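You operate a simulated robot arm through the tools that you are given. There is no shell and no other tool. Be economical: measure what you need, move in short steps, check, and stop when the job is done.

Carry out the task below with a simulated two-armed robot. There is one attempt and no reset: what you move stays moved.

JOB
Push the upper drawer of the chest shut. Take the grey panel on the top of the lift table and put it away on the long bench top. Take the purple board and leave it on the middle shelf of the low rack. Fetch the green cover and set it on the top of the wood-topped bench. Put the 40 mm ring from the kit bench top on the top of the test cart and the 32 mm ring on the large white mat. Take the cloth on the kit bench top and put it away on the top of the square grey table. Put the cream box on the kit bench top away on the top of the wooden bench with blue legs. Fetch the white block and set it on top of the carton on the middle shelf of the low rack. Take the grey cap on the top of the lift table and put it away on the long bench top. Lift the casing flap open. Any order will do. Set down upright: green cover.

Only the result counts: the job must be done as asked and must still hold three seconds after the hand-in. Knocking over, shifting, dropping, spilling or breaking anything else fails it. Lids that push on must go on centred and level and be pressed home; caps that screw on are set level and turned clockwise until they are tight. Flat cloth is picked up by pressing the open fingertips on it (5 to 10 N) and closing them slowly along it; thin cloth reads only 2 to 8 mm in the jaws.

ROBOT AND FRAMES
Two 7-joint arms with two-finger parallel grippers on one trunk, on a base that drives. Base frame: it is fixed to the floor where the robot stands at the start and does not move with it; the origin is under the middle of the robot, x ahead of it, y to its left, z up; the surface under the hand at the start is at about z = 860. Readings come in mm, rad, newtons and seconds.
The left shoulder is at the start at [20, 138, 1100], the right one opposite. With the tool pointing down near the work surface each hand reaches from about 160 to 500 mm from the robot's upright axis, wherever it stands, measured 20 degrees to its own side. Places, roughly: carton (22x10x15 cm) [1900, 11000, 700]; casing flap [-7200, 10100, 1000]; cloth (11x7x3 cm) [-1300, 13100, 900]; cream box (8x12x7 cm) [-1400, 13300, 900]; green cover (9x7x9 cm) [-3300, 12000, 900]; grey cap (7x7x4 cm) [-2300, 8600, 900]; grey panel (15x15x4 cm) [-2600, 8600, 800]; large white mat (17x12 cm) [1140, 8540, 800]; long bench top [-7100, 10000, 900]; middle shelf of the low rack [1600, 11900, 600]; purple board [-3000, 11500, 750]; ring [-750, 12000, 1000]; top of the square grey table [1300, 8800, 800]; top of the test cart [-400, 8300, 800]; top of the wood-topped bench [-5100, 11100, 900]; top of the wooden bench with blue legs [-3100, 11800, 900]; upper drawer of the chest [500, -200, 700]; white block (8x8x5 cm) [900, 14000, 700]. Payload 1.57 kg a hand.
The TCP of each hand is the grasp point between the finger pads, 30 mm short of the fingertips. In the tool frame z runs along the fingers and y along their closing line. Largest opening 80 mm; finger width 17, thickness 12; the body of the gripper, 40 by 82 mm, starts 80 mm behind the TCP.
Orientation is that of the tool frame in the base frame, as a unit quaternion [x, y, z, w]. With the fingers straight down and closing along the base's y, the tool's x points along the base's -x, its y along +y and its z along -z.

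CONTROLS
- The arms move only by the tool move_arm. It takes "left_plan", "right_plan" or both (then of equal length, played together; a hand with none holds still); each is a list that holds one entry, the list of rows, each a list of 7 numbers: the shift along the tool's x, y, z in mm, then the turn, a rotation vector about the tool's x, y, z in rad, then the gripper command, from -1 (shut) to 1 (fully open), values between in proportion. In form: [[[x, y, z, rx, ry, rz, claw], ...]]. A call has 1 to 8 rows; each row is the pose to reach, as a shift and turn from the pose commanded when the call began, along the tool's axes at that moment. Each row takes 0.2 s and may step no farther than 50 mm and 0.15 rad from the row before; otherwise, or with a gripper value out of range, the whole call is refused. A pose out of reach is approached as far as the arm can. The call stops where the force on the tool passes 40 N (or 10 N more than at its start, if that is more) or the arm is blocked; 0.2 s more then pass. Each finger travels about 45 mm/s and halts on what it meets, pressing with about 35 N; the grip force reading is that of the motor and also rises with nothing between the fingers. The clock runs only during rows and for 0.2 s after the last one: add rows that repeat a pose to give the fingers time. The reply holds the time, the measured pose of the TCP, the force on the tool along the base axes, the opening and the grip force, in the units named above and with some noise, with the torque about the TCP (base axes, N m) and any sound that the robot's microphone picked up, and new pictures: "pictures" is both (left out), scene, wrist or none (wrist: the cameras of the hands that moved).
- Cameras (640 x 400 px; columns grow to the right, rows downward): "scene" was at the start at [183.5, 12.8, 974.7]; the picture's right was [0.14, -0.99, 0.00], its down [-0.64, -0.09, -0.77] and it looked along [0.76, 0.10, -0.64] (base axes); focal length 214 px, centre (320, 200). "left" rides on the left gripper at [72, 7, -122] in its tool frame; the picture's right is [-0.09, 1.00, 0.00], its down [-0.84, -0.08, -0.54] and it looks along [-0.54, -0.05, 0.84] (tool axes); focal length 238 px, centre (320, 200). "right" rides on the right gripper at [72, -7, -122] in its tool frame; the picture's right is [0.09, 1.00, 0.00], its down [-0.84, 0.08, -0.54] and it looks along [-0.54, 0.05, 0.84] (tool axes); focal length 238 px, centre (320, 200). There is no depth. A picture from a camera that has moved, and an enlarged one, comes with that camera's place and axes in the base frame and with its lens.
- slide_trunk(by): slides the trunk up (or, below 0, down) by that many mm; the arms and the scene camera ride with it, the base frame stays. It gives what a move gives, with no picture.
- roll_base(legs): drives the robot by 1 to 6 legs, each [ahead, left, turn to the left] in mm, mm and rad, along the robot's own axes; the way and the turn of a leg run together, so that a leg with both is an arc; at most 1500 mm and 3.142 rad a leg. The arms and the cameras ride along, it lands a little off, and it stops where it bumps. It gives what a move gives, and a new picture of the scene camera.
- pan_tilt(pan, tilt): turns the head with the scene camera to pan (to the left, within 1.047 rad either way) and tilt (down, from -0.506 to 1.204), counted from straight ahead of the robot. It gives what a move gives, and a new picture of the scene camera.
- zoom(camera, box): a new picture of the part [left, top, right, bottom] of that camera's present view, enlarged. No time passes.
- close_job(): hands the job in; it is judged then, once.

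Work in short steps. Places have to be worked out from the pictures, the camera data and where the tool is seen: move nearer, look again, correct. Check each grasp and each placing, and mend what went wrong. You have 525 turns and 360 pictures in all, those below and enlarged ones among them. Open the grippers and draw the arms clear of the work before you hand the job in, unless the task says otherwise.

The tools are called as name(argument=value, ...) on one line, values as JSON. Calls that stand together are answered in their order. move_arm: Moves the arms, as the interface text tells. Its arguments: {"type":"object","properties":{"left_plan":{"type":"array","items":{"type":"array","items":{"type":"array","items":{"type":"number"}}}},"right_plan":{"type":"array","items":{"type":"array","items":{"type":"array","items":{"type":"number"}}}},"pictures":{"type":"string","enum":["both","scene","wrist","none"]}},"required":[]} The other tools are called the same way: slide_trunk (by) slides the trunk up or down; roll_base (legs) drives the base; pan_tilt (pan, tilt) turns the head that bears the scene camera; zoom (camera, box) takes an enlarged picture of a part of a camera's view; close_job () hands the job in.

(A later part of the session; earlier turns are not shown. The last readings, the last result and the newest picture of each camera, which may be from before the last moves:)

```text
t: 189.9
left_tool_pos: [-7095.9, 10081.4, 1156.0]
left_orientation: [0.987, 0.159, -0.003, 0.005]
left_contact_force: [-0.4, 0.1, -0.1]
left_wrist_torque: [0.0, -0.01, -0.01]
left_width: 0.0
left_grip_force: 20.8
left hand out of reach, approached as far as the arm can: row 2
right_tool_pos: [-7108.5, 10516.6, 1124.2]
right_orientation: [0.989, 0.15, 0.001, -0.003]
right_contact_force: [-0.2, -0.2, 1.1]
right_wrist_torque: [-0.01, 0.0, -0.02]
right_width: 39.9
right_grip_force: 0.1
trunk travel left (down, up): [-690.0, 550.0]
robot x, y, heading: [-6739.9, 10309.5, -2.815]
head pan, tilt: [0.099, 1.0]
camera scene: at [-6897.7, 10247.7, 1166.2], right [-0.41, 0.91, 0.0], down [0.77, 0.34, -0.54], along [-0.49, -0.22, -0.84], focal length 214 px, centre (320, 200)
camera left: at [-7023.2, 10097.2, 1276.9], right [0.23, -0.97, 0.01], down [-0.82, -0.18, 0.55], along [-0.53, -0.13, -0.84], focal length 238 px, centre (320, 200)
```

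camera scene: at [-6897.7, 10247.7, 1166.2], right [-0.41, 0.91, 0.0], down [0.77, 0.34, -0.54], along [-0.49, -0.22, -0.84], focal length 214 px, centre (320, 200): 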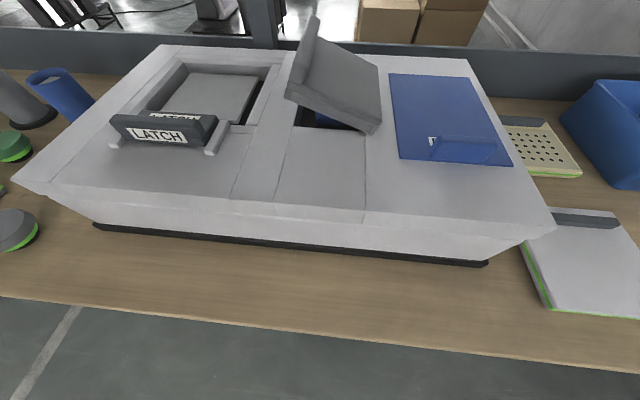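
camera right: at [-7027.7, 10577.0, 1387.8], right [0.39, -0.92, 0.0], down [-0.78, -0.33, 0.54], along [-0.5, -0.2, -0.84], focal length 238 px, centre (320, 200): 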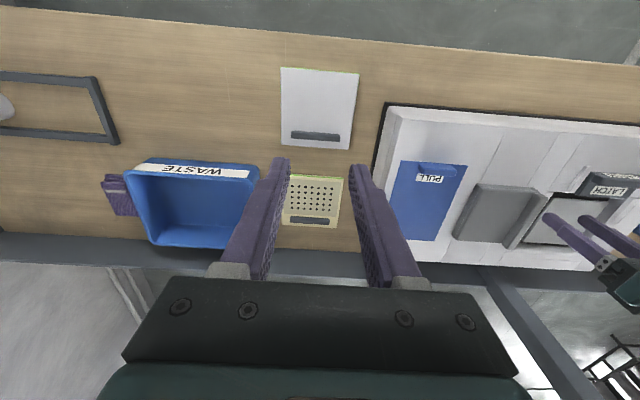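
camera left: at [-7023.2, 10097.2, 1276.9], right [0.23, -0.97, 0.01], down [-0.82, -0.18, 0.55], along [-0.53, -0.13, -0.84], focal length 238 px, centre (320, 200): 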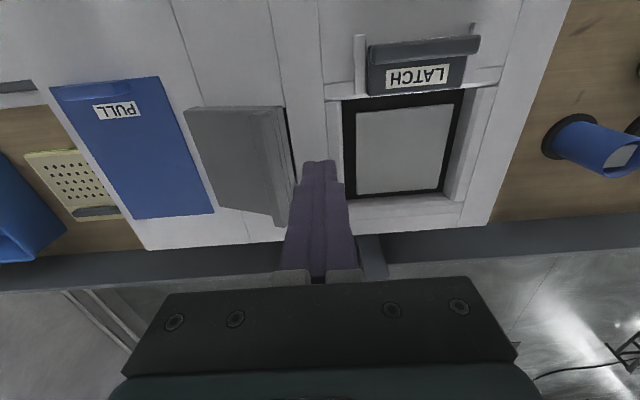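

Clear of the bar. I lower the closed fingers beside it and push right.

move_arm(left_plan=[[[0, 0, 30, 0, 0, 0, -1], [0, 0, 60, 0, 0, 0, -1], [0, 0, 85, 0, 0, 0, -1], [0, -25, 85, 0, 0, 0, -1], [0, -50, 85, 0, 0, 0, -1], [0, -75, 85, 0, 0, 0, -1], [0, -95, 85, 0, 0, 0, -1]]], pictures="scene")

```text
t: 191.1
left_tool_pos: [-7104.4, 10106.9, 1069.7]
left_orientation: [0.985, 0.169, 0.005, 0.025]
left_contact_force: [9.6, -13.8, 6.1]
left_wrist_torque: [-0.32, -0.32, -0.12]
left_width: 0.0
left_grip_force: 21.5
right_tool_pos: [-7106.5, 10512.9, 1123.7]
right_orientation: [0.988, 0.151, 0.002, -0.001]
right_contact_force: [0.6, -0.7, 0.4]
right_wrist_torque: [0.0, 0.01, -0.01]
right_width: 40.0
right_grip_force: 0.1
trunk travel left (down, up): [-690.0, 550.0]
robot x, y, heading: [-6739.8, 10305.3, -2.825]
head pan, tilt: [0.099, 1.0]
stopped in row 6 (left hand): the force on the tool passed its limit at 52 N (the readings are from after the stop); the commanded pose is now the measured one
camera scene: at [-6896.4, 10244.9, 1166.3], right [-0.41, 0.91, 0.0], down [0.77, 0.34, -0.54], along [-0.49, -0.22, -0.84], focal length 214 px, centre (320, 200)
```

scene: 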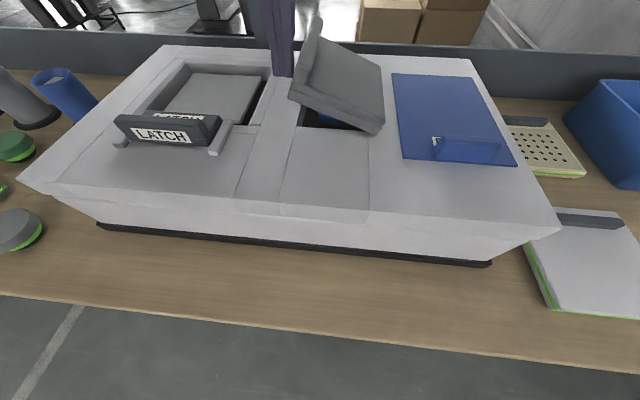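

The hinge is stiff, so a horizontal push has too little leverage. I push up and right together, following the flap edge's arc.

move_arm(left_plan=[[[0, 3, 8, 0, 0, 0, -1], [0, -8, 8, 0, 0, 0, -1], [0, -15, -2, 0, 0, 0, -1], [0, -21, -11, 0, 0, 0, -1], [0, -28, -20, 0, 0, 0, -1], [0, -37, -28, 0, 0, 0, -1], [0, -46, -35, 0, 0, 0, -1], [0, -55, -41, 0, 0, 0, -1]]], pictures="scene")

```text
t: 191.7
left_tool_pos: [-7103.1, 10104.1, 1061.5]
left_orientation: [0.984, 0.174, 0.008, 0.033]
left_contact_force: [7.2, -14.2, 4.9]
left_wrist_torque: [-0.36, -0.26, -0.14]
left_width: 0.1
left_grip_force: 21.4
right_tool_pos: [-7108.2, 10512.7, 1123.9]
right_orientation: [0.988, 0.152, 0.001, -0.002]
right_contact_force: [0.5, -1.5, -0.1]
right_wrist_torque: [0.01, 0.02, -0.01]
right_width: 40.1
right_grip_force: 0.0
trunk travel left (down, up): [-690.0, 550.0]
robot x, y, heading: [-6735.0, 10303.6, -2.82]
head pan, tilt: [0.099, 1.0]
stopped in row 2 (left hand): the force on the tool passed its limit at 45 N (the readings are from after the stop); the commanded pose is now the measured one
camera scene: at [-6896.2, 10244.3, 1166.1], right [-0.41, 0.91, 0.0], down [0.77, 0.34, -0.54], along [-0.49, -0.22, -0.84], focal length 214 px, centre (320, 200)
```

scene: 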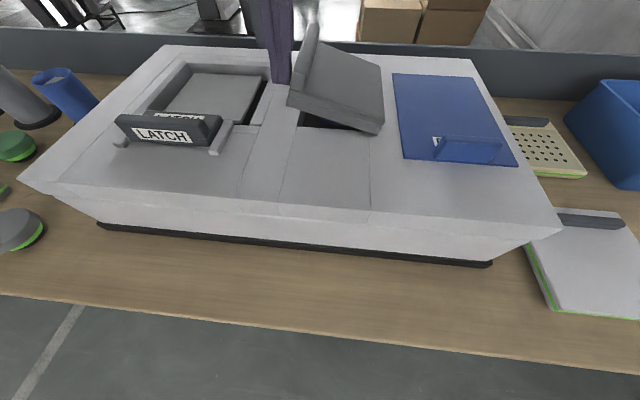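

Pushing sideways is too stiff. Instead I'll slide closed fingers under the raised edge from the front, pointing forward, and lift with the trunk. First I withdraw and back the base off 150 mm.

move_arm(left_plan=[[[0, 25, 0, 0, 0, 0, -1], [0, 30, -30, 0, 0, 0, -1], [0, 30, -70, 0, 0, 0, -1], [0, 30, -100, 0, 0, 0, -1]]], pictures="none")

roll_base(legs=[[-170, 0, 0]])

move_arm(left_plan=[[[0, 0, 0, 0, -0.14, 0, -1], [0, 0, 0, 0, -0.28, 0, -1], [0, 0, 0, 0, -0.42, 0, -1], [0, 0, 0, 0, -0.56, 0, -1], [0, 0, 0, 0, -0.7, 0, -1], [0, 0, 0, 0, -0.84, 0, -1], [0, 0, 0, 0, -0.9, 0, -1]]], pictures="both")

```text
t: 192.7
left_tool_pos: [-7099.2, 10088.8, 1162.1]
left_orientation: [0.985, 0.171, 0.006, 0.029]
left_contact_force: [-0.1, -0.5, -0.4]
left_wrist_torque: [-0.01, -0.02, -0.03]
left_width: 0.0
left_grip_force: 21.1
right_tool_pos: [-7108.3, 10513.9, 1125.5]
right_orientation: [0.989, 0.151, 0.001, -0.002]
right_contact_force: [0.4, 0.5, -0.2]
right_wrist_torque: [0.02, -0.02, 0.02]
right_width: 40.2
right_grip_force: 0.0
trunk travel left (down, up): [-690.0, 550.0]
robot x, y, heading: [-6733.4, 10307.1, -2.82]
head pan, tilt: [0.099, 1.0]
```

```text
t: 194.1
left_tool_pos: [-6940.1, 10141.0, 1160.1]
left_orientation: [0.985, 0.169, 0.006, 0.028]
left_contact_force: [0.0, -0.3, 0.2]
left_wrist_torque: [0.0, -0.01, -0.02]
left_width: 0.0
left_grip_force: 21.1
right_tool_pos: [-6948.6, 10568.0, 1126.4]
right_orientation: [0.989, 0.149, 0.0, -0.003]
right_contact_force: [-0.3, 0.5, 0.2]
right_wrist_torque: [-0.04, 0.01, -0.03]
right_width: 40.0
right_grip_force: 0.1
trunk travel left (down, up): [-690.0, 550.0]
robot x, y, heading: [-6579.7, 10353.9, -2.826]
head pan, tilt: [0.099, 1.0]
camera scene: at [-6738.9, 10299.8, 1166.2], right [-0.41, 0.91, 0.0], down [0.77, 0.34, -0.54], along [-0.49, -0.22, -0.84], focal length 214 px, centre (320, 200)
```

scene: 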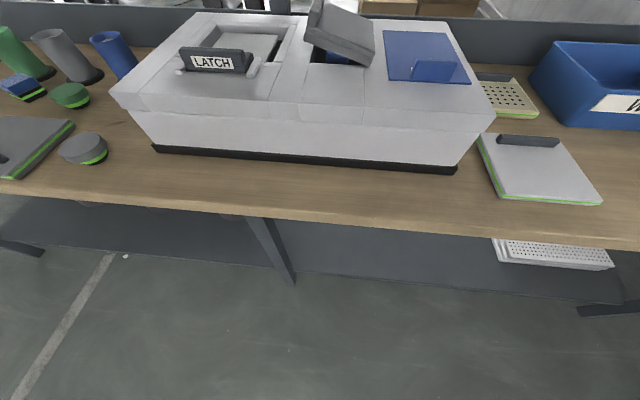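

```text
t: 195.7
left_tool_pos: [-6940.9, 10143.0, 1160.0]
left_orientation: [0.889, 0.139, -0.424, 0.098]
left_contact_force: [1.2, 0.4, -0.1]
left_wrist_torque: [-0.03, -0.01, 0.03]
left_width: 0.0
left_grip_force: 21.2
right_tool_pos: [-6948.9, 10569.1, 1124.8]
right_orientation: [0.989, 0.149, 0.001, -0.003]
right_contact_force: [0.7, -0.2, 0.5]
right_wrist_torque: [0.01, 0.04, 0.03]
right_width: 40.3
right_grip_force: 0.0
trunk travel left (down, up): [-690.0, 550.0]
robot x, y, heading: [-6580.9, 10355.5, -2.819]
head pan, tilt: [0.099, 1.0]
camera scene: at [-6738.9, 10299.8, 1166.2], right [-0.41, 0.91, 0.0], down [0.77, 0.34, -0.54], along [-0.49, -0.22, -0.84], focal length 214 px, centre (320, 200)
camera left: at [-6805.8, 10182.4, 1180.3], right [0.28, -0.95, 0.13], down [-0.14, 0.09, 0.99], along [-0.95, -0.29, -0.1], focal length 238 px, centre (320, 200)
```

scene: 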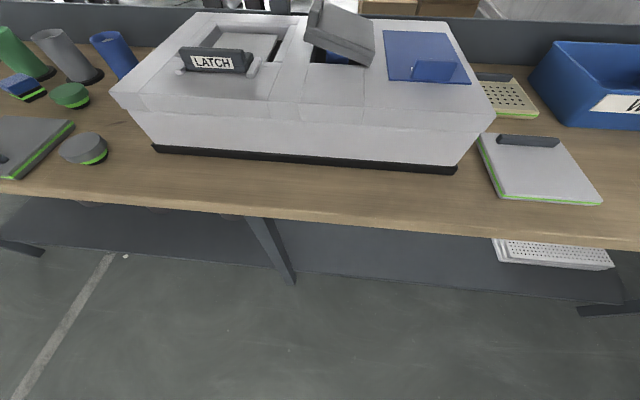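
left: 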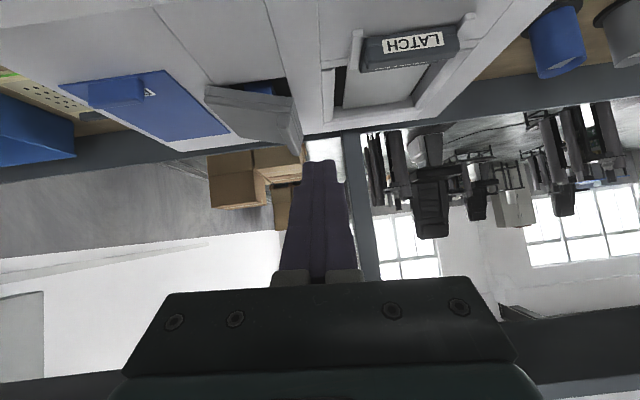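

The left fingers now point forward and down. I lower them in front of the gap under the flap, flattening the pitch a little more.

move_arm(left_plan=[[[13, -11, 34, 0, -0.05, 0, -1], [27, -22, 68, 0, -0.1, 0, -1], [40, -33, 103, 0, -0.15, 0, -1], [54, -44, 137, 0, -0.2, 0, -1]]], pictures="both")

```text
t: 196.7
left_tool_pos: [-7022.7, 10151.4, 1028.8]
left_orientation: [0.843, 0.13, -0.509, 0.113]
left_contact_force: [-0.7, -0.1, -0.6]
left_wrist_torque: [0.0, -0.04, 0.01]
left_width: 0.0
left_grip_force: 21.4
right_tool_pos: [-6948.8, 10568.5, 1125.7]
right_orientation: [0.989, 0.149, 0.001, -0.003]
right_contact_force: [-0.4, 0.1, 0.4]
right_wrist_torque: [0.01, 0.0, 0.0]
right_width: 39.8
right_grip_force: 0.2
trunk travel left (down, up): [-690.0, 550.0]
robot x, y, heading: [-6579.8, 10356.7, -2.822]
head pan, tilt: [0.099, 1.0]
camera scene: at [-6738.9, 10299.9, 1166.3], right [-0.41, 0.91, 0.0], down [0.77, 0.34, -0.54], along [-0.49, -0.22, -0.84], focal length 214 px, centre (320, 200)
camera left: at [-6886.1, 10190.3, 1021.3], right [0.29, -0.95, 0.14], down [0.05, 0.16, 0.99], along [-0.96, -0.28, 0.09], focal length 238 px, centre (320, 200)
```

scene: 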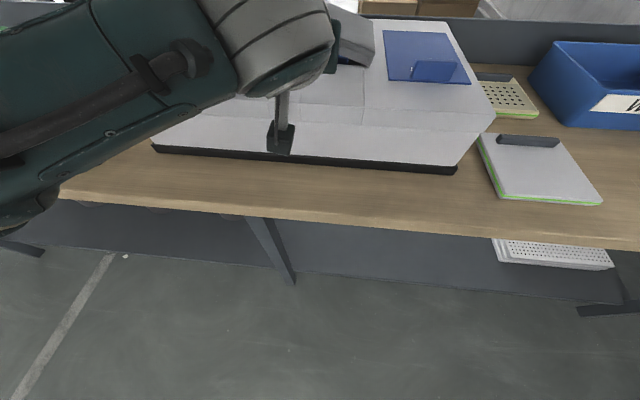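
left: 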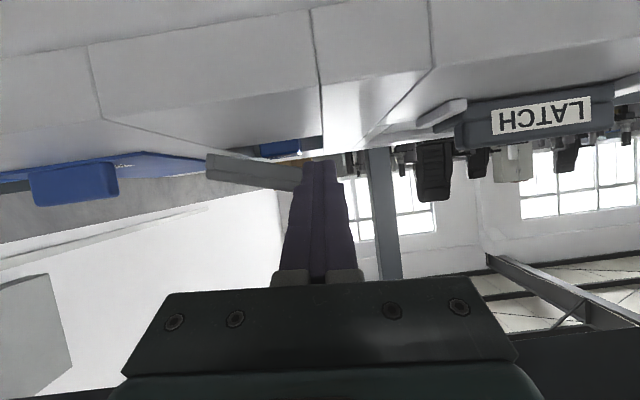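

zoom(camera="left", box=[180, 110, 400, 250])

```text
2.86 times, centred on (290, 180) of left
camera zoom: at [-6886.1, 10190.3, 1021.3], right [0.29, -0.95, 0.14], down [0.05, 0.16, 0.99], along [-0.96, -0.28, 0.09], focal length 681 px, centre (406, 257)
```

zoom: 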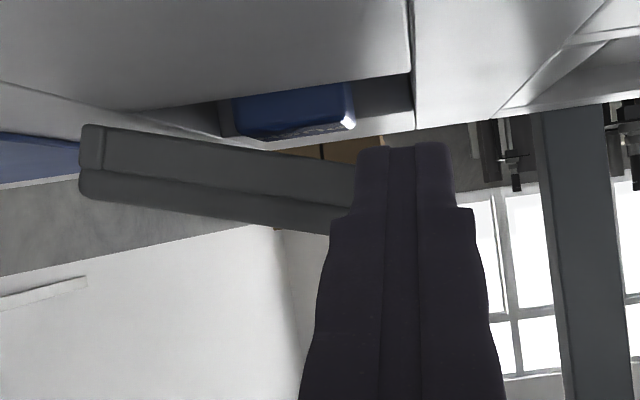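

Now the geometry is clear: the flap's underside near its left edge is at z≈1015 and the fingers are in line with it. I slide in along the tool axis.

move_arm(left_plan=[[[-2, 0, 15, 0, 0, 0, -1], [-4, 0, 30, 0, 0, 0, -1], [-6, 0, 45, 0, 0, 0, -1], [-7, 0, 60, 0, 0, 0, -1]]], pictures="wrist")

zoom(camera="left", box=[180, 110, 400, 250])

```text
t: 197.7
left_tool_pos: [-7076.5, 10132.5, 1008.1]
left_orientation: [0.843, 0.129, -0.51, 0.112]
left_contact_force: [0.7, 0.5, -0.1]
left_wrist_torque: [-0.01, 0.04, 0.0]
left_width: 0.2
left_grip_force: 21.2
right_tool_pos: [-6949.8, 10568.2, 1125.1]
right_orientation: [0.989, 0.149, 0.0, -0.003]
right_contact_force: [-0.3, 0.7, -0.2]
right_wrist_torque: [0.01, 0.02, -0.01]
right_width: 40.0
right_grip_force: 0.0
trunk travel left (down, up): [-690.0, 550.0]
robot x, y, heading: [-6581.7, 10359.0, -2.821]
head pan, tilt: [0.099, 1.0]
camera left: at [-6938.3, 10171.2, 1000.3], right [0.29, -0.95, 0.14], down [0.05, 0.16, 0.99], along [-0.96, -0.28, 0.09], focal length 238 px, centre (320, 200)
```

left: 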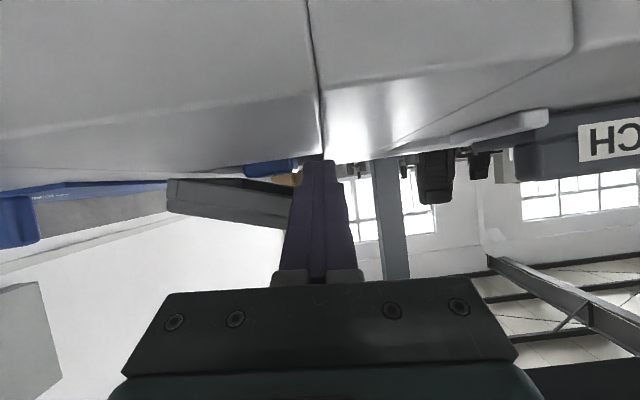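

```text
2.86 times, centred on (290, 180) of left
camera zoom: at [-6938.3, 10171.2, 1000.3], right [0.29, -0.95, 0.14], down [0.05, 0.16, 0.99], along [-0.96, -0.28, 0.09], focal length 681 px, centre (406, 257)
```

zoom: 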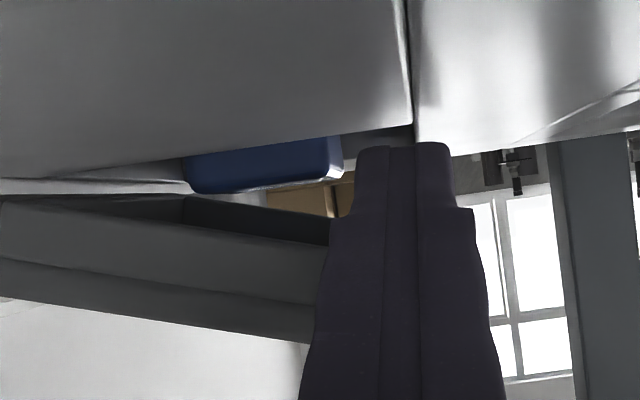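

The fingertip is under the raised edge. I lift straight up.

move_arm(left_plan=[[[-9, 0, -5, 0, 0, 0, -1], [-18, 0, -9, 0, 0, 0, -1], [-27, 0, -14, 0, 0, 0, -1], [-36, 0, -18, 0, 0, 0, -1], [-45, 0, -23, 0, 0, 0, -1]]], pictures="both")

```text
t: 198.9
left_tool_pos: [-7078.2, 10136.3, 1059.1]
left_orientation: [0.843, 0.13, -0.51, 0.113]
left_contact_force: [-0.4, 1.2, -1.0]
left_wrist_torque: [-0.01, -0.06, -0.01]
left_width: 0.0
left_grip_force: 21.6
right_tool_pos: [-6949.9, 10567.1, 1124.6]
right_orientation: [0.989, 0.15, 0.001, -0.003]
right_contact_force: [-0.6, 0.1, 0.6]
right_wrist_torque: [0.01, -0.02, 0.03]
right_width: 40.1
right_grip_force: 0.1
trunk travel left (down, up): [-690.0, 550.0]
robot x, y, heading: [-6580.9, 10356.0, -2.819]
head pan, tilt: [0.099, 1.0]
camera scene: at [-6738.8, 10299.8, 1166.2], right [-0.41, 0.91, 0.0], down [0.77, 0.34, -0.54], along [-0.49, -0.22, -0.84], focal length 214 px, centre (320, 200)
camera left: at [-6940.5, 10174.4, 1051.3], right [0.29, -0.95, 0.14], down [0.05, 0.16, 0.99], along [-0.96, -0.28, 0.09], focal length 238 px, centre (320, 200)
```

scene: 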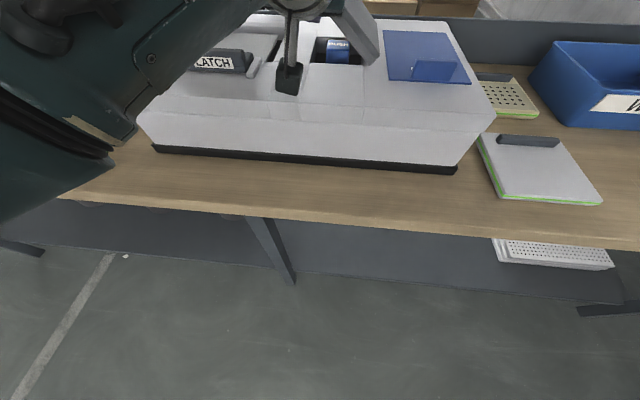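
left: 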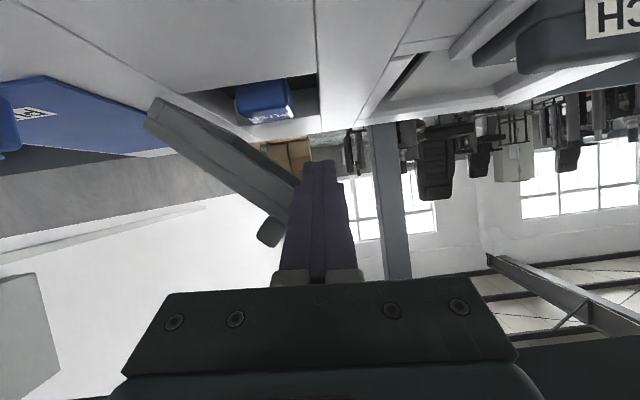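

It works: the flap is at about 45°. I continue up and to the right.

move_arm(left_plan=[[[-9, -8, -5, 0, 0, 0, -1], [-18, -18, -9, 0, 0, 0, -1], [-25, -30, -13, 0, 0, 0, -1], [-30, -45, -15, 0, 0, 0, -1], [-34, -60, -17, 0, 0, 0, -1], [-36, -75, -18, 0, 0, 0, -1]]], pictures="both")

```text
t: 200.5
left_tool_pos: [-7095.4, 10147.4, 1075.7]
left_orientation: [0.842, 0.138, -0.495, 0.167]
left_contact_force: [-0.5, 0.6, -0.6]
left_wrist_torque: [0.01, 0.0, 0.01]
left_width: 0.2
left_grip_force: 21.0
right_tool_pos: [-6949.8, 10567.6, 1125.6]
right_orientation: [0.989, 0.151, 0.001, -0.003]
right_contact_force: [0.5, 0.4, 0.3]
right_wrist_torque: [-0.03, 0.0, 0.0]
right_width: 40.0
right_grip_force: 0.1
trunk travel left (down, up): [-690.0, 550.0]
robot x, y, heading: [-6579.9, 10352.5, -2.826]
head pan, tilt: [0.099, 1.0]
stopped in row 6 (left hand): the arm was blocked; the commanded pose is now the measured one
camera scene: at [-6745.8, 10304.4, 1172.0], right [-0.32, 0.95, 0.0], down [0.75, 0.25, -0.61], along [-0.58, -0.19, -0.79], focal length 214 px, centre (320, 200)
camera left: at [-6961.3, 10196.1, 1068.6], right [0.35, -0.91, 0.23], down [0.0, 0.24, 0.97], along [-0.94, -0.34, 0.09], focal length 238 px, centre (320, 200)
```

scene: 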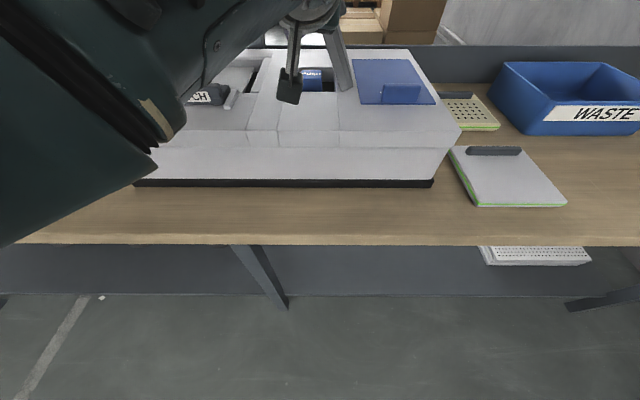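
left: 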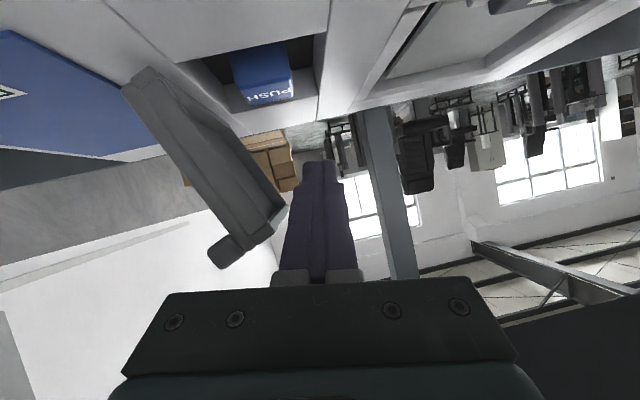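

The left elbow met the head, so I relieve the arm a little and use base strafing to push the flap further right.

move_arm(left_plan=[[[0, 15, 0, 0, 0, 0, -1], [0, 30, 0, 0, 0, 0, -1]]], pictures="none")

roll_base(legs=[[0, -70, 0]])

zoom(camera="left", box=[0, 0, 640, 400])

```text
t: 201.1
left_tool_pos: [-7085.2, 10125.8, 1086.2]
left_orientation: [0.841, 0.137, -0.498, 0.163]
left_contact_force: [0.0, -0.5, -0.2]
left_wrist_torque: [-0.01, 0.01, 0.0]
left_width: 0.0
left_grip_force: 20.7
right_tool_pos: [-6949.1, 10567.4, 1125.0]
right_orientation: [0.989, 0.15, 0.001, -0.002]
right_contact_force: [-0.5, -0.3, -0.2]
right_wrist_torque: [-0.02, 0.01, 0.05]
right_width: 39.8
right_grip_force: 0.0
trunk travel left (down, up): [-690.0, 550.0]
robot x, y, heading: [-6579.8, 10357.8, -2.818]
head pan, tilt: [0.099, 1.0]
```

```text
t: 202.2
left_tool_pos: [-7107.0, 10191.2, 1084.2]
left_orientation: [0.84, 0.137, -0.498, 0.163]
left_contact_force: [0.7, -0.4, 0.3]
left_wrist_torque: [0.02, -0.01, -0.01]
left_width: 0.0
left_grip_force: 20.9
right_tool_pos: [-6970.4, 10633.1, 1124.2]
right_orientation: [0.989, 0.149, -0.001, -0.003]
right_contact_force: [0.1, 0.8, -0.1]
right_wrist_torque: [-0.01, 0.04, 0.0]
right_width: 39.9
right_grip_force: 0.1
trunk travel left (down, up): [-690.0, 550.0]
robot x, y, heading: [-6603.2, 10423.9, -2.827]
head pan, tilt: [0.099, 1.0]
camera scene: at [-6760.5, 10365.1, 1166.2], right [-0.41, 0.91, 0.0], down [0.77, 0.34, -0.54], along [-0.49, -0.22, -0.84], focal length 214 px, centre (320, 200)
```

scene: 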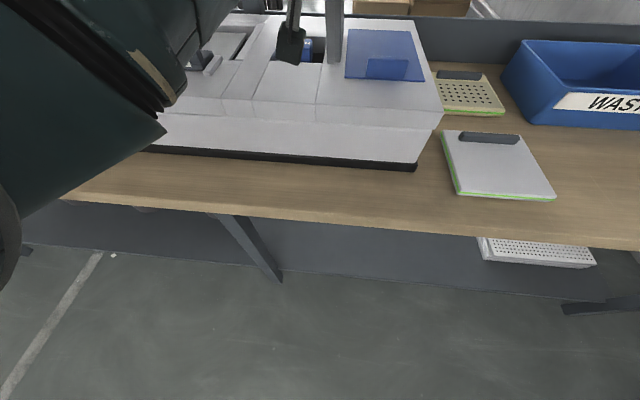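

```text
1.00 times, centred on (320, 200) of left (not enlarged: the box is as wide or as high as the picture)
camera zoom: at [-6972.8, 10238.3, 1076.6], right [0.35, -0.91, 0.22], down [0.01, 0.24, 0.97], along [-0.94, -0.34, 0.09], focal length 238 px, centre (320, 200)
```

zoom: 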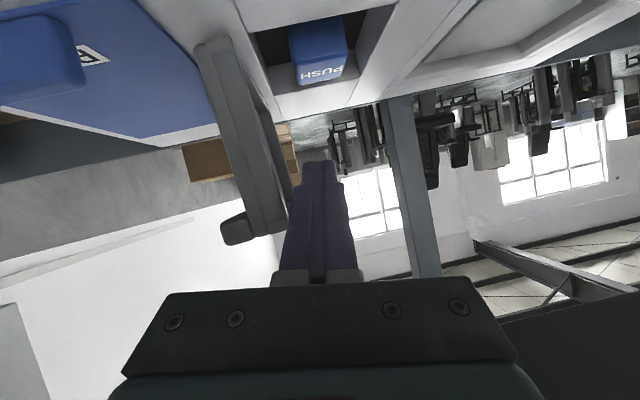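

The flap is nearly upright. I strafe another 45 mm to take it past vertical.

roll_base(legs=[[0, -45, 0]])

zoom(camera="left", box=[0, 0, 640, 400])

```text
t: 203.2
left_tool_pos: [-7116.4, 10222.2, 1084.0]
left_orientation: [0.839, 0.145, -0.493, 0.177]
left_contact_force: [4.4, -3.7, 1.7]
left_wrist_torque: [0.03, 0.02, -0.03]
left_width: 0.2
left_grip_force: 21.4
right_tool_pos: [-6985.4, 10675.4, 1124.5]
right_orientation: [0.989, 0.15, 0.002, -0.002]
right_contact_force: [0.5, 0.0, -0.3]
right_wrist_torque: [0.0, 0.0, 0.02]
right_width: 39.9
right_grip_force: 0.0
trunk travel left (down, up): [-690.0, 550.0]
robot x, y, heading: [-6613.6, 10469.4, -2.823]
head pan, tilt: [0.099, 1.0]
stopped in leg 1: the force on the tool passed its limit at 41 N (the readings are from after the stop); the commanded pose is now the measured one
camera scene: at [-6774.0, 10408.0, 1166.1], right [-0.41, 0.91, 0.0], down [0.77, 0.34, -0.54], along [-0.49, -0.22, -0.84], focal length 214 px, centre (320, 200)
```

scene: 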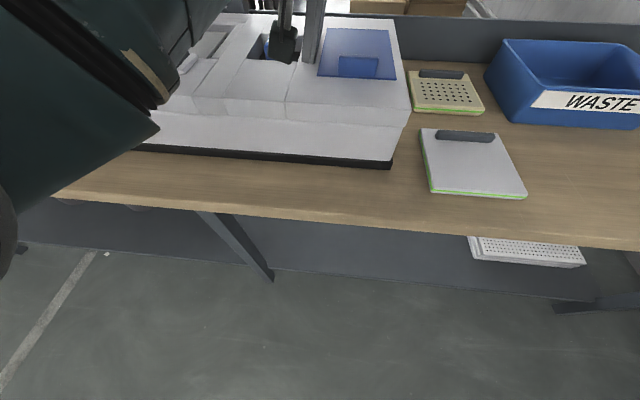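

```text
1.00 times, centred on (320, 200) of left (not enlarged: the box is as wide or as high as the picture)
camera zoom: at [-6984.6, 10272.3, 1076.6], right [0.37, -0.9, 0.23], down [0.0, 0.25, 0.97], along [-0.93, -0.36, 0.09], focal length 238 px, centre (320, 200)
```

zoom: 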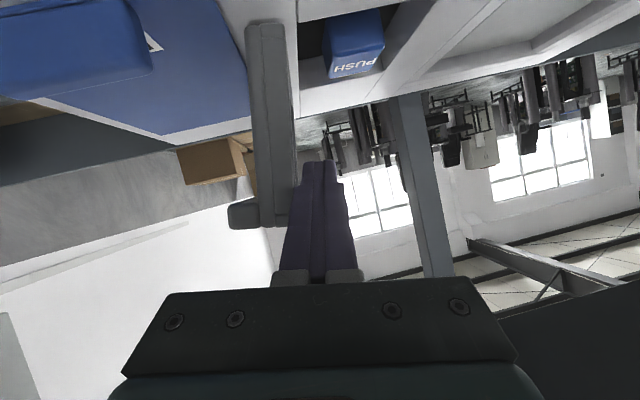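

It reached its stop past vertical, so the flap is fully open. I withdraw the hand to the left and back.

roll_base(legs=[[0, 35, 0], [-350, 0, 0]])

move_arm(left_plan=[[[0, 0, -20, 0, 0.14, 0, 0], [0, 0, -40, 0, 0.28, 0, 0], [0, 0, -60, 0, 0.42, 0, 0], [0, 0, -60, 0, 0.56, 0, 0], [0, 0, -60, 0, 0.7, 0, 0], [0, 0, -60, 0, 0.84, 0, 0], [0, 0, -60, 0, 0.98, 0, 0], [0, 0, -60, 0, 1.1, 0, 1]]], pictures="scene")

```text
t: 205.9
left_tool_pos: [-6780.8, 10299.2, 1084.1]
left_orientation: [0.839, 0.142, -0.495, 0.174]
left_contact_force: [0.6, 0.0, 0.7]
left_wrist_torque: [-0.02, -0.01, -0.01]
left_width: 0.0
left_grip_force: 21.5
right_tool_pos: [-6645.4, 10753.1, 1124.0]
right_orientation: [0.989, 0.149, 0.0, -0.004]
right_contact_force: [0.8, 0.6, -0.1]
right_wrist_torque: [-0.03, 0.02, -0.02]
right_width: 39.9
right_grip_force: 0.1
trunk travel left (down, up): [-690.0, 550.0]
robot x, y, heading: [-6280.4, 10543.6, -2.823]
head pan, tilt: [0.099, 1.0]
camera scene: at [-6436.5, 10483.9, 1166.2], right [-0.4, 0.91, 0.0], down [0.77, 0.34, -0.54], along [-0.49, -0.22, -0.84], focal length 214 px, centre (320, 200)
```

scene: 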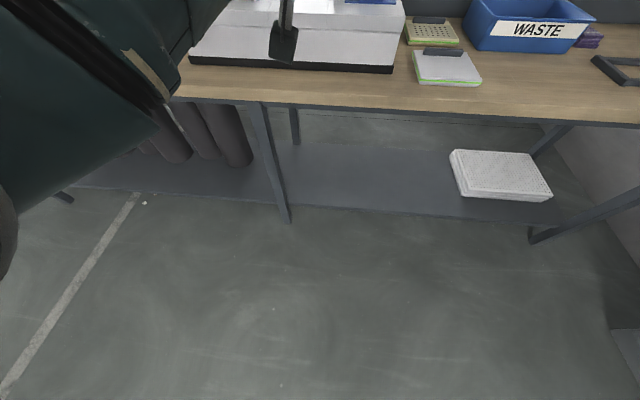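

```text
t: 207.7
left_tool_pos: [-6698.7, 10336.2, 1112.3]
left_orientation: [0.974, 0.209, -0.021, 0.082]
left_contact_force: [0.2, -0.1, -0.3]
left_wrist_torque: [0.0, -0.02, 0.0]
left_width: 74.1
left_grip_force: 0.1
left hand out of reach, approached as far as the arm can: row 6, 7, 8
right_tool_pos: [-6646.7, 10752.5, 1125.3]
right_orientation: [0.989, 0.149, 0.0, -0.003]
right_contact_force: [-0.6, 0.6, -0.7]
right_wrist_torque: [0.0, 0.01, -0.02]
right_width: 40.0
right_grip_force: 0.0
trunk travel left (down, up): [-690.0, 550.0]
robot x, y, heading: [-6277.2, 10541.4, -2.823]
head pan, tilt: [0.099, 1.0]
camera scene: at [-6436.5, 10483.9, 1166.2], right [-0.4, 0.91, 0.0], down [0.77, 0.34, -0.54], along [-0.49, -0.22, -0.84], focal length 214 px, centre (320, 200)
```

scene: 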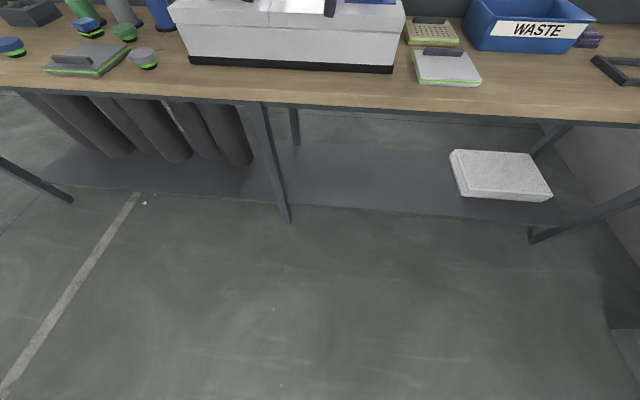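

I straighten the left hand, raise the trunk and check the flap.

move_arm(left_plan=[[[0, 0, 0, 0.09, 0, 0, 1], [0, 0, 0, 0.17, 0, 0, 1]]], pictures="none")

slide_trunk(by=150)

pan_tilt(pan=0.1, tilt=0.6)

```text
t: 208.3
left_tool_pos: [-6697.6, 10334.2, 1110.7]
left_orientation: [0.978, 0.206, -0.04, -0.002]
left_contact_force: [0.0, -0.3, -0.3]
left_wrist_torque: [-0.05, -0.01, 0.0]
left_width: 80.0
left_grip_force: 0.0
right_tool_pos: [-6646.5, 10753.4, 1125.8]
right_orientation: [0.989, 0.149, 0.001, -0.003]
right_contact_force: [-0.6, -0.2, -0.2]
right_wrist_torque: [0.0, 0.0, 0.01]
right_width: 39.8
right_grip_force: 0.1
trunk travel left (down, up): [-690.0, 550.0]
robot x, y, heading: [-6276.2, 10542.9, -2.822]
head pan, tilt: [0.099, 1.0]
```

```text
t: 210.1
left_tool_pos: [-6698.8, 10334.9, 1260.8]
left_orientation: [0.978, 0.206, -0.039, -0.001]
left_contact_force: [-0.3, 0.5, -0.2]
left_wrist_torque: [-0.01, -0.02, 0.0]
left_width: 79.8
left_grip_force: 0.1
right_tool_pos: [-6646.1, 10753.1, 1274.8]
right_orientation: [0.989, 0.149, 0.0, -0.002]
right_contact_force: [-0.1, 0.0, 0.2]
right_wrist_torque: [0.01, 0.03, 0.0]
right_width: 40.1
right_grip_force: 0.1
trunk travel left (down, up): [-840.0, 400.0]
robot x, y, heading: [-6274.8, 10541.0, -2.823]
head pan, tilt: [0.099, 1.0]
```

```text
t: 211.0
left_tool_pos: [-6698.2, 10334.9, 1260.6]
left_orientation: [0.978, 0.206, -0.04, -0.001]
left_contact_force: [-0.5, -0.1, -0.2]
left_wrist_torque: [0.02, 0.0, 0.0]
left_width: 80.0
left_grip_force: 0.1
right_tool_pos: [-6646.2, 10753.4, 1276.0]
right_orientation: [0.989, 0.148, 0.001, -0.002]
right_contact_force: [-0.2, 0.3, 0.2]
right_wrist_torque: [0.02, -0.03, 0.01]
right_width: 40.1
right_grip_force: 0.0
trunk travel left (down, up): [-840.0, 400.0]
robot x, y, heading: [-6274.4, 10543.4, -2.829]
head pan, tilt: [0.099, 0.6]
camera scene: at [-6453.6, 10476.3, 1348.2], right [-0.4, 0.91, 0.0], down [0.52, 0.23, -0.82], along [-0.75, -0.33, -0.57], focal length 214 px, centre (320, 200)
```

scene: 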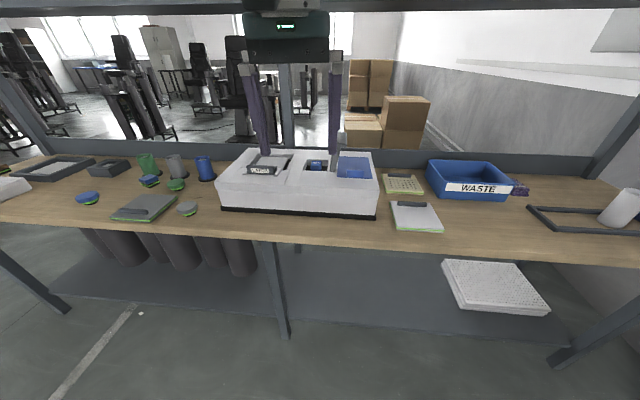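

The flap stands open. Next is the green cover on the blue-legged bench. I drive around the south end of the wood-topped bench.

roll_base(legs=[[0, 0, 1.987], [1460, 0, 0], [0, 0, 1.03], [1300, 0, 0], [0, 0, 1.7]])

pan_tilt(pan=0, tilt=0.3)

```text
t: 235.8
left_tool_pos: [-4242.3, 10105.1, 1260.4]
left_orientation: [0.834, -0.551, -0.028, -0.029]
left_contact_force: [-0.5, 0.6, 0.3]
left_wrist_torque: [0.0, 0.02, -0.01]
left_width: 80.1
left_grip_force: 0.0
right_tool_pos: [-3824.5, 10046.5, 1275.8]
right_orientation: [0.8, -0.599, 0.002, -0.001]
right_contact_force: [0.0, -0.4, -0.2]
right_wrist_torque: [-0.02, -0.01, -0.02]
right_width: 39.8
right_grip_force: 0.1
trunk travel left (down, up): [-840.0, 400.0]
robot x, y, heading: [-4038.5, 9683.3, 1.876]
head pan, tilt: [0.099, 0.6]
camera scene: at [-4104.7, 9858.2, 1348.2], right [0.92, 0.39, 0.0], down [0.22, -0.52, -0.83], along [-0.32, 0.76, -0.56], focal length 214 px, centre (320, 200)
```

scene: 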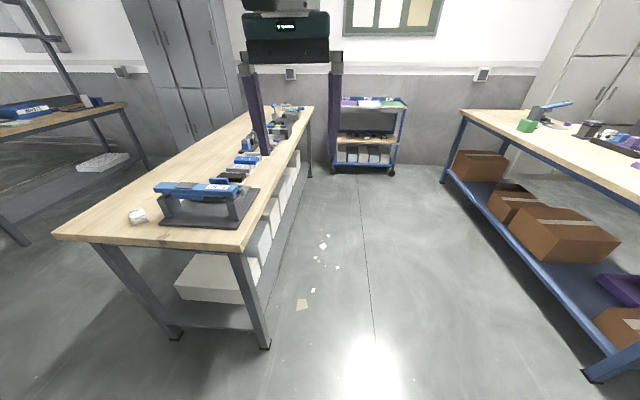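

```text
t: 236.6
left_tool_pos: [-4242.8, 10104.8, 1260.9]
left_orientation: [0.834, -0.551, -0.027, -0.029]
left_contact_force: [0.5, 0.4, 0.2]
left_wrist_torque: [0.0, 0.01, 0.01]
left_width: 79.8
left_grip_force: 0.1
right_tool_pos: [-3824.4, 10047.4, 1275.0]
right_orientation: [0.801, -0.599, 0.002, -0.002]
right_contact_force: [0.5, 0.5, -0.8]
right_wrist_torque: [-0.01, -0.02, 0.0]
right_width: 39.9
right_grip_force: 0.1
trunk travel left (down, up): [-840.0, 400.0]
robot x, y, heading: [-4039.9, 9678.2, 1.873]
head pan, tilt: [0.0, 0.3]
camera scene: at [-4098.0, 9866.0, 1375.6], right [0.95, 0.3, 0.0], down [0.09, -0.28, -0.96], along [-0.29, 0.91, -0.3], focal length 214 px, centre (320, 200)
```

scene: 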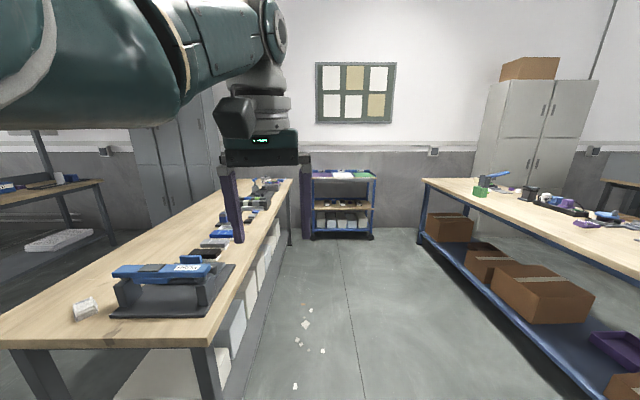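

The green cover is at ≈(-3315, 12015) near the blue bench's west edge. I drive up the aisle and turn to face it.

roll_base(legs=[[0, 0, -0.356], [1300, 0, 0], [967, 0, 0], [0, 0, -1.146]])

pan_tilt(pan=0, tilt=0.8)

```text
t: 251.6
left_tool_pos: [-3527.0, 12151.3, 1260.3]
left_orientation: [-0.238, 0.97, 0.001, 0.04]
left_contact_force: [-1.0, -0.5, 0.2]
left_wrist_torque: [-0.01, -0.04, -0.01]
left_width: 79.9
left_grip_force: 0.0
right_tool_pos: [-3551.6, 11731.3, 1274.5]
right_orientation: [-0.18, 0.984, -0.003, 0.0]
right_contact_force: [0.1, 0.5, 0.0]
right_wrist_torque: [0.02, -0.01, 0.02]
right_width: 40.0
right_grip_force: 0.0
trunk travel left (down, up): [-840.0, 400.0]
robot x, y, heading: [-3931.6, 11918.0, 0.381]
head pan, tilt: [0.0, 0.3]
camera scene: at [-3754.8, 11990.7, 1375.7], right [0.37, -0.93, 0.0], down [-0.27, -0.11, -0.96], along [0.89, 0.36, -0.3], focal length 214 px, centre (320, 200)
```

scene: 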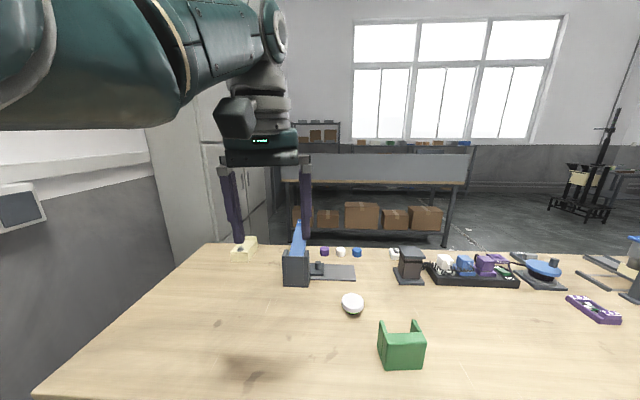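

```text
t: 252.5
left_tool_pos: [-3526.5, 12151.5, 1259.5]
left_orientation: [-0.237, 0.971, 0.0, 0.039]
left_contact_force: [-0.4, 0.5, 0.4]
left_wrist_torque: [0.01, 0.01, 0.0]
left_width: 80.2
left_grip_force: 0.0
right_tool_pos: [-3551.9, 11731.3, 1275.0]
right_orientation: [-0.181, 0.984, -0.003, 0.0]
right_contact_force: [0.3, 0.0, -0.3]
right_wrist_torque: [0.01, -0.01, 0.02]
right_width: 39.9
right_grip_force: 0.0
trunk travel left (down, up): [-840.0, 400.0]
robot x, y, heading: [-3932.7, 11920.4, 0.382]
head pan, tilt: [0.0, 0.799]
camera scene: at [-3766.6, 11986.0, 1331.4], right [0.37, -0.93, 0.0], down [-0.66, -0.27, -0.7], along [0.65, 0.26, -0.72], focal length 214 px, centre (320, 200)
```

scene: 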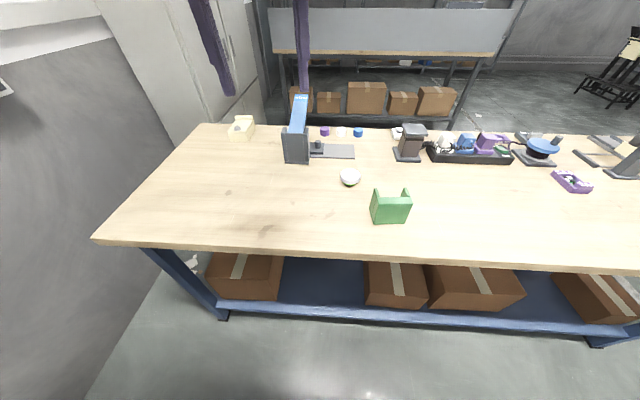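

zoom(camera="scene", box=[330, 110, 470, 240])

zoom(camera="scene", box=[480, 110, 640, 240])

```text
3.08 times, centred on (400, 175) of scene
camera zoom: at [-3766.6, 11986.0, 1331.4], right [0.37, -0.93, 0.0], down [-0.66, -0.27, -0.7], along [0.65, 0.26, -0.72], focal length 660 px, centre (74, 277)
```

zoom: 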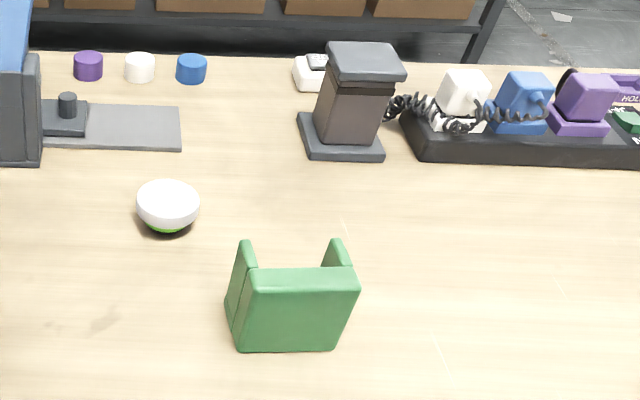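

```text
3.08 times, centred on (560, 175) of scene
camera zoom: at [-3766.6, 11986.0, 1331.4], right [0.37, -0.93, 0.0], down [-0.66, -0.27, -0.7], along [0.65, 0.26, -0.72], focal length 660 px, centre (-418, 277)
```

zoom: 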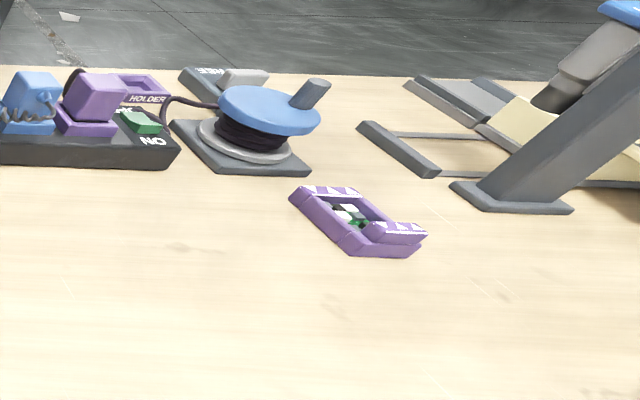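

The green cover is a U-shaped shroud, its front plate facing me at ≈(-3345, 11950). I'll grasp the front plate from above with the right hand. First I drive nearer and turn the right hand so it closes front-to-back.

roll_base(legs=[[150, 0, 0]])

move_arm(right_plan=[[[-5, 12, 0, 0, 0, -0.14, 1], [-10, 25, 0, 0, 0, -0.28, 1], [-20, 40, 0, 0, 0, -0.42, 1], [-30, 55, 0, 0, 0, -0.56, 1], [-45, 70, 0, 0, 0, -0.7, 1], [-60, 90, 0, 0, 0, -0.84, 1], [-75, 110, 0, 0, 0, -0.98, 1], [-90, 126, 0, 0, 0, -1.12, 1]]], left_plan=[[[20, 0, -20, 0, 0, 0, 1], [40, 0, -40, 0, 0, 0, 1], [60, 0, -60, 0, 0, 0, 1], [80, 0, -80, 0, 0, 0, 1], [80, 0, -100, 0, 0, 0, 1], [80, 0, -100, 0, 0, 0, 1], [80, 0, -100, 0, 0, 0, 1], [80, 0, -100, 0, 0, 0, 1]]], pictures="none")

slide_trunk(by=-180)

move_arm(right_plan=[[[0, 0, 0, 0, 0, -0.14, 1], [0, 0, 0, 0, 0, -0.28, 1], [0, 0, 0, 0, 0, -0.42, 1], [0, 0, 0, 0, 0, -0.45, 1]]], pictures="both")

```text
t: 253.9
left_tool_pos: [-3391.1, 12207.4, 1260.7]
left_orientation: [-0.238, 0.97, 0.0, 0.039]
left_contact_force: [0.1, 0.2, -0.1]
left_wrist_torque: [-0.01, 0.03, 0.03]
left_width: 80.0
left_grip_force: 0.1
right_tool_pos: [-3414.9, 11787.8, 1275.4]
right_orientation: [-0.182, 0.983, -0.004, 0.0]
right_contact_force: [-0.6, 0.4, 0.2]
right_wrist_torque: [-0.02, 0.0, -0.01]
right_width: 39.9
right_grip_force: 0.0
trunk travel left (down, up): [-840.0, 400.0]
robot x, y, heading: [-3797.8, 11975.9, 0.383]
head pan, tilt: [0.0, 0.799]
camera scene: at [-3630.8, 12040.8, 1331.3], right [0.37, -0.93, 0.0], down [-0.67, -0.27, -0.7], along [0.65, 0.26, -0.72], focal length 214 px, centre (320, 200)
```

scene: 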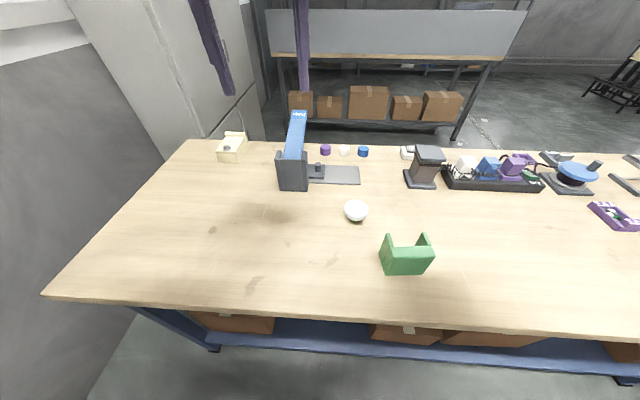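

```text
t: 255.7
left_tool_pos: [-3393.1, 12171.3, 1350.1]
left_orientation: [-0.239, 0.97, 0.001, 0.04]
left_contact_force: [1.1, -0.1, 0.0]
left_wrist_torque: [0.02, -0.01, 0.0]
left_width: 80.0
left_grip_force: 0.0
left hand out of reach, approached as far as the arm can: row 1, 2, 3, 4, 5, 6, 7, 8
right_tool_pos: [-3378.4, 11936.9, 1274.8]
right_orientation: [-0.677, 0.736, -0.002, -0.002]
right_contact_force: [0.9, -0.2, -0.2]
right_wrist_torque: [-0.03, 0.0, 0.0]
right_width: 80.2
right_grip_force: 0.1
trunk travel left (down, up): [-840.0, 400.0]
robot x, y, heading: [-3793.9, 11969.8, 0.382]
head pan, tilt: [0.0, 0.799]
```

```text
t: 257.7
left_tool_pos: [-3391.9, 12171.8, 1169.5]
left_orientation: [-0.239, 0.97, 0.002, 0.039]
left_contact_force: [-0.5, 0.4, 0.6]
left_wrist_torque: [-0.01, 0.02, -0.01]
left_width: 80.3
left_grip_force: 0.0
right_tool_pos: [-3377.7, 11935.2, 1093.5]
right_orientation: [-0.675, 0.737, -0.001, -0.002]
right_contact_force: [0.2, -0.5, -0.5]
right_wrist_torque: [0.01, 0.01, 0.0]
right_width: 80.0
right_grip_force: 0.0
trunk travel left (down, up): [-660.0, 580.0]
robot x, y, heading: [-3800.4, 11970.3, 0.385]
head pan, tilt: [0.0, 0.799]
```

```text
t: 258.7
left_tool_pos: [-3393.0, 12171.0, 1169.3]
left_orientation: [-0.239, 0.97, 0.001, 0.04]
left_contact_force: [0.3, 0.3, -0.2]
left_wrist_torque: [0.01, 0.04, -0.03]
left_width: 80.2
left_grip_force: 0.0
right_tool_pos: [-3376.9, 11935.6, 1093.9]
right_orientation: [0.824, -0.567, 0.002, 0.003]
right_contact_force: [0.3, 0.6, 1.1]
right_wrist_torque: [-0.01, 0.02, 0.0]
right_width: 80.1
right_grip_force: 0.1
trunk travel left (down, up): [-660.0, 580.0]
robot x, y, heading: [-3802.2, 11973.0, 0.383]
head pan, tilt: [0.0, 0.799]
camera scene: at [-3630.8, 12040.8, 1151.4], right [0.37, -0.93, 0.0], down [-0.67, -0.27, -0.7], along [0.65, 0.26, -0.72], focal length 214 px, centre (320, 200)
camera right: at [-3345.8, 11872.5, 1217.0], right [-0.9, -0.44, 0.0], down [-0.37, 0.76, 0.54], along [-0.24, 0.48, -0.84], focal length 238 px, centre (320, 200)
```

scene: 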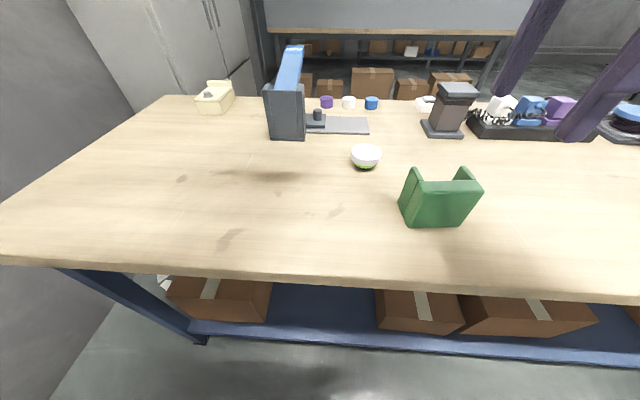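
right: 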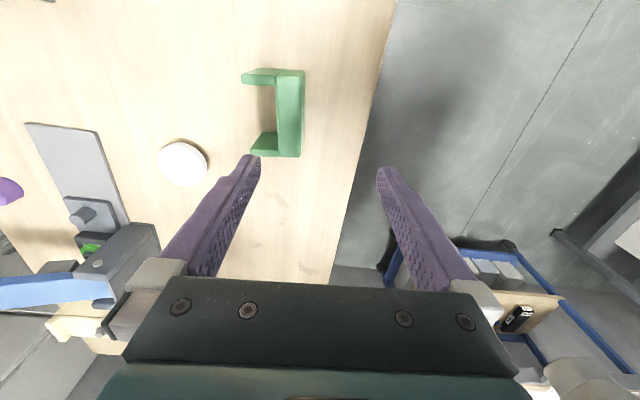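

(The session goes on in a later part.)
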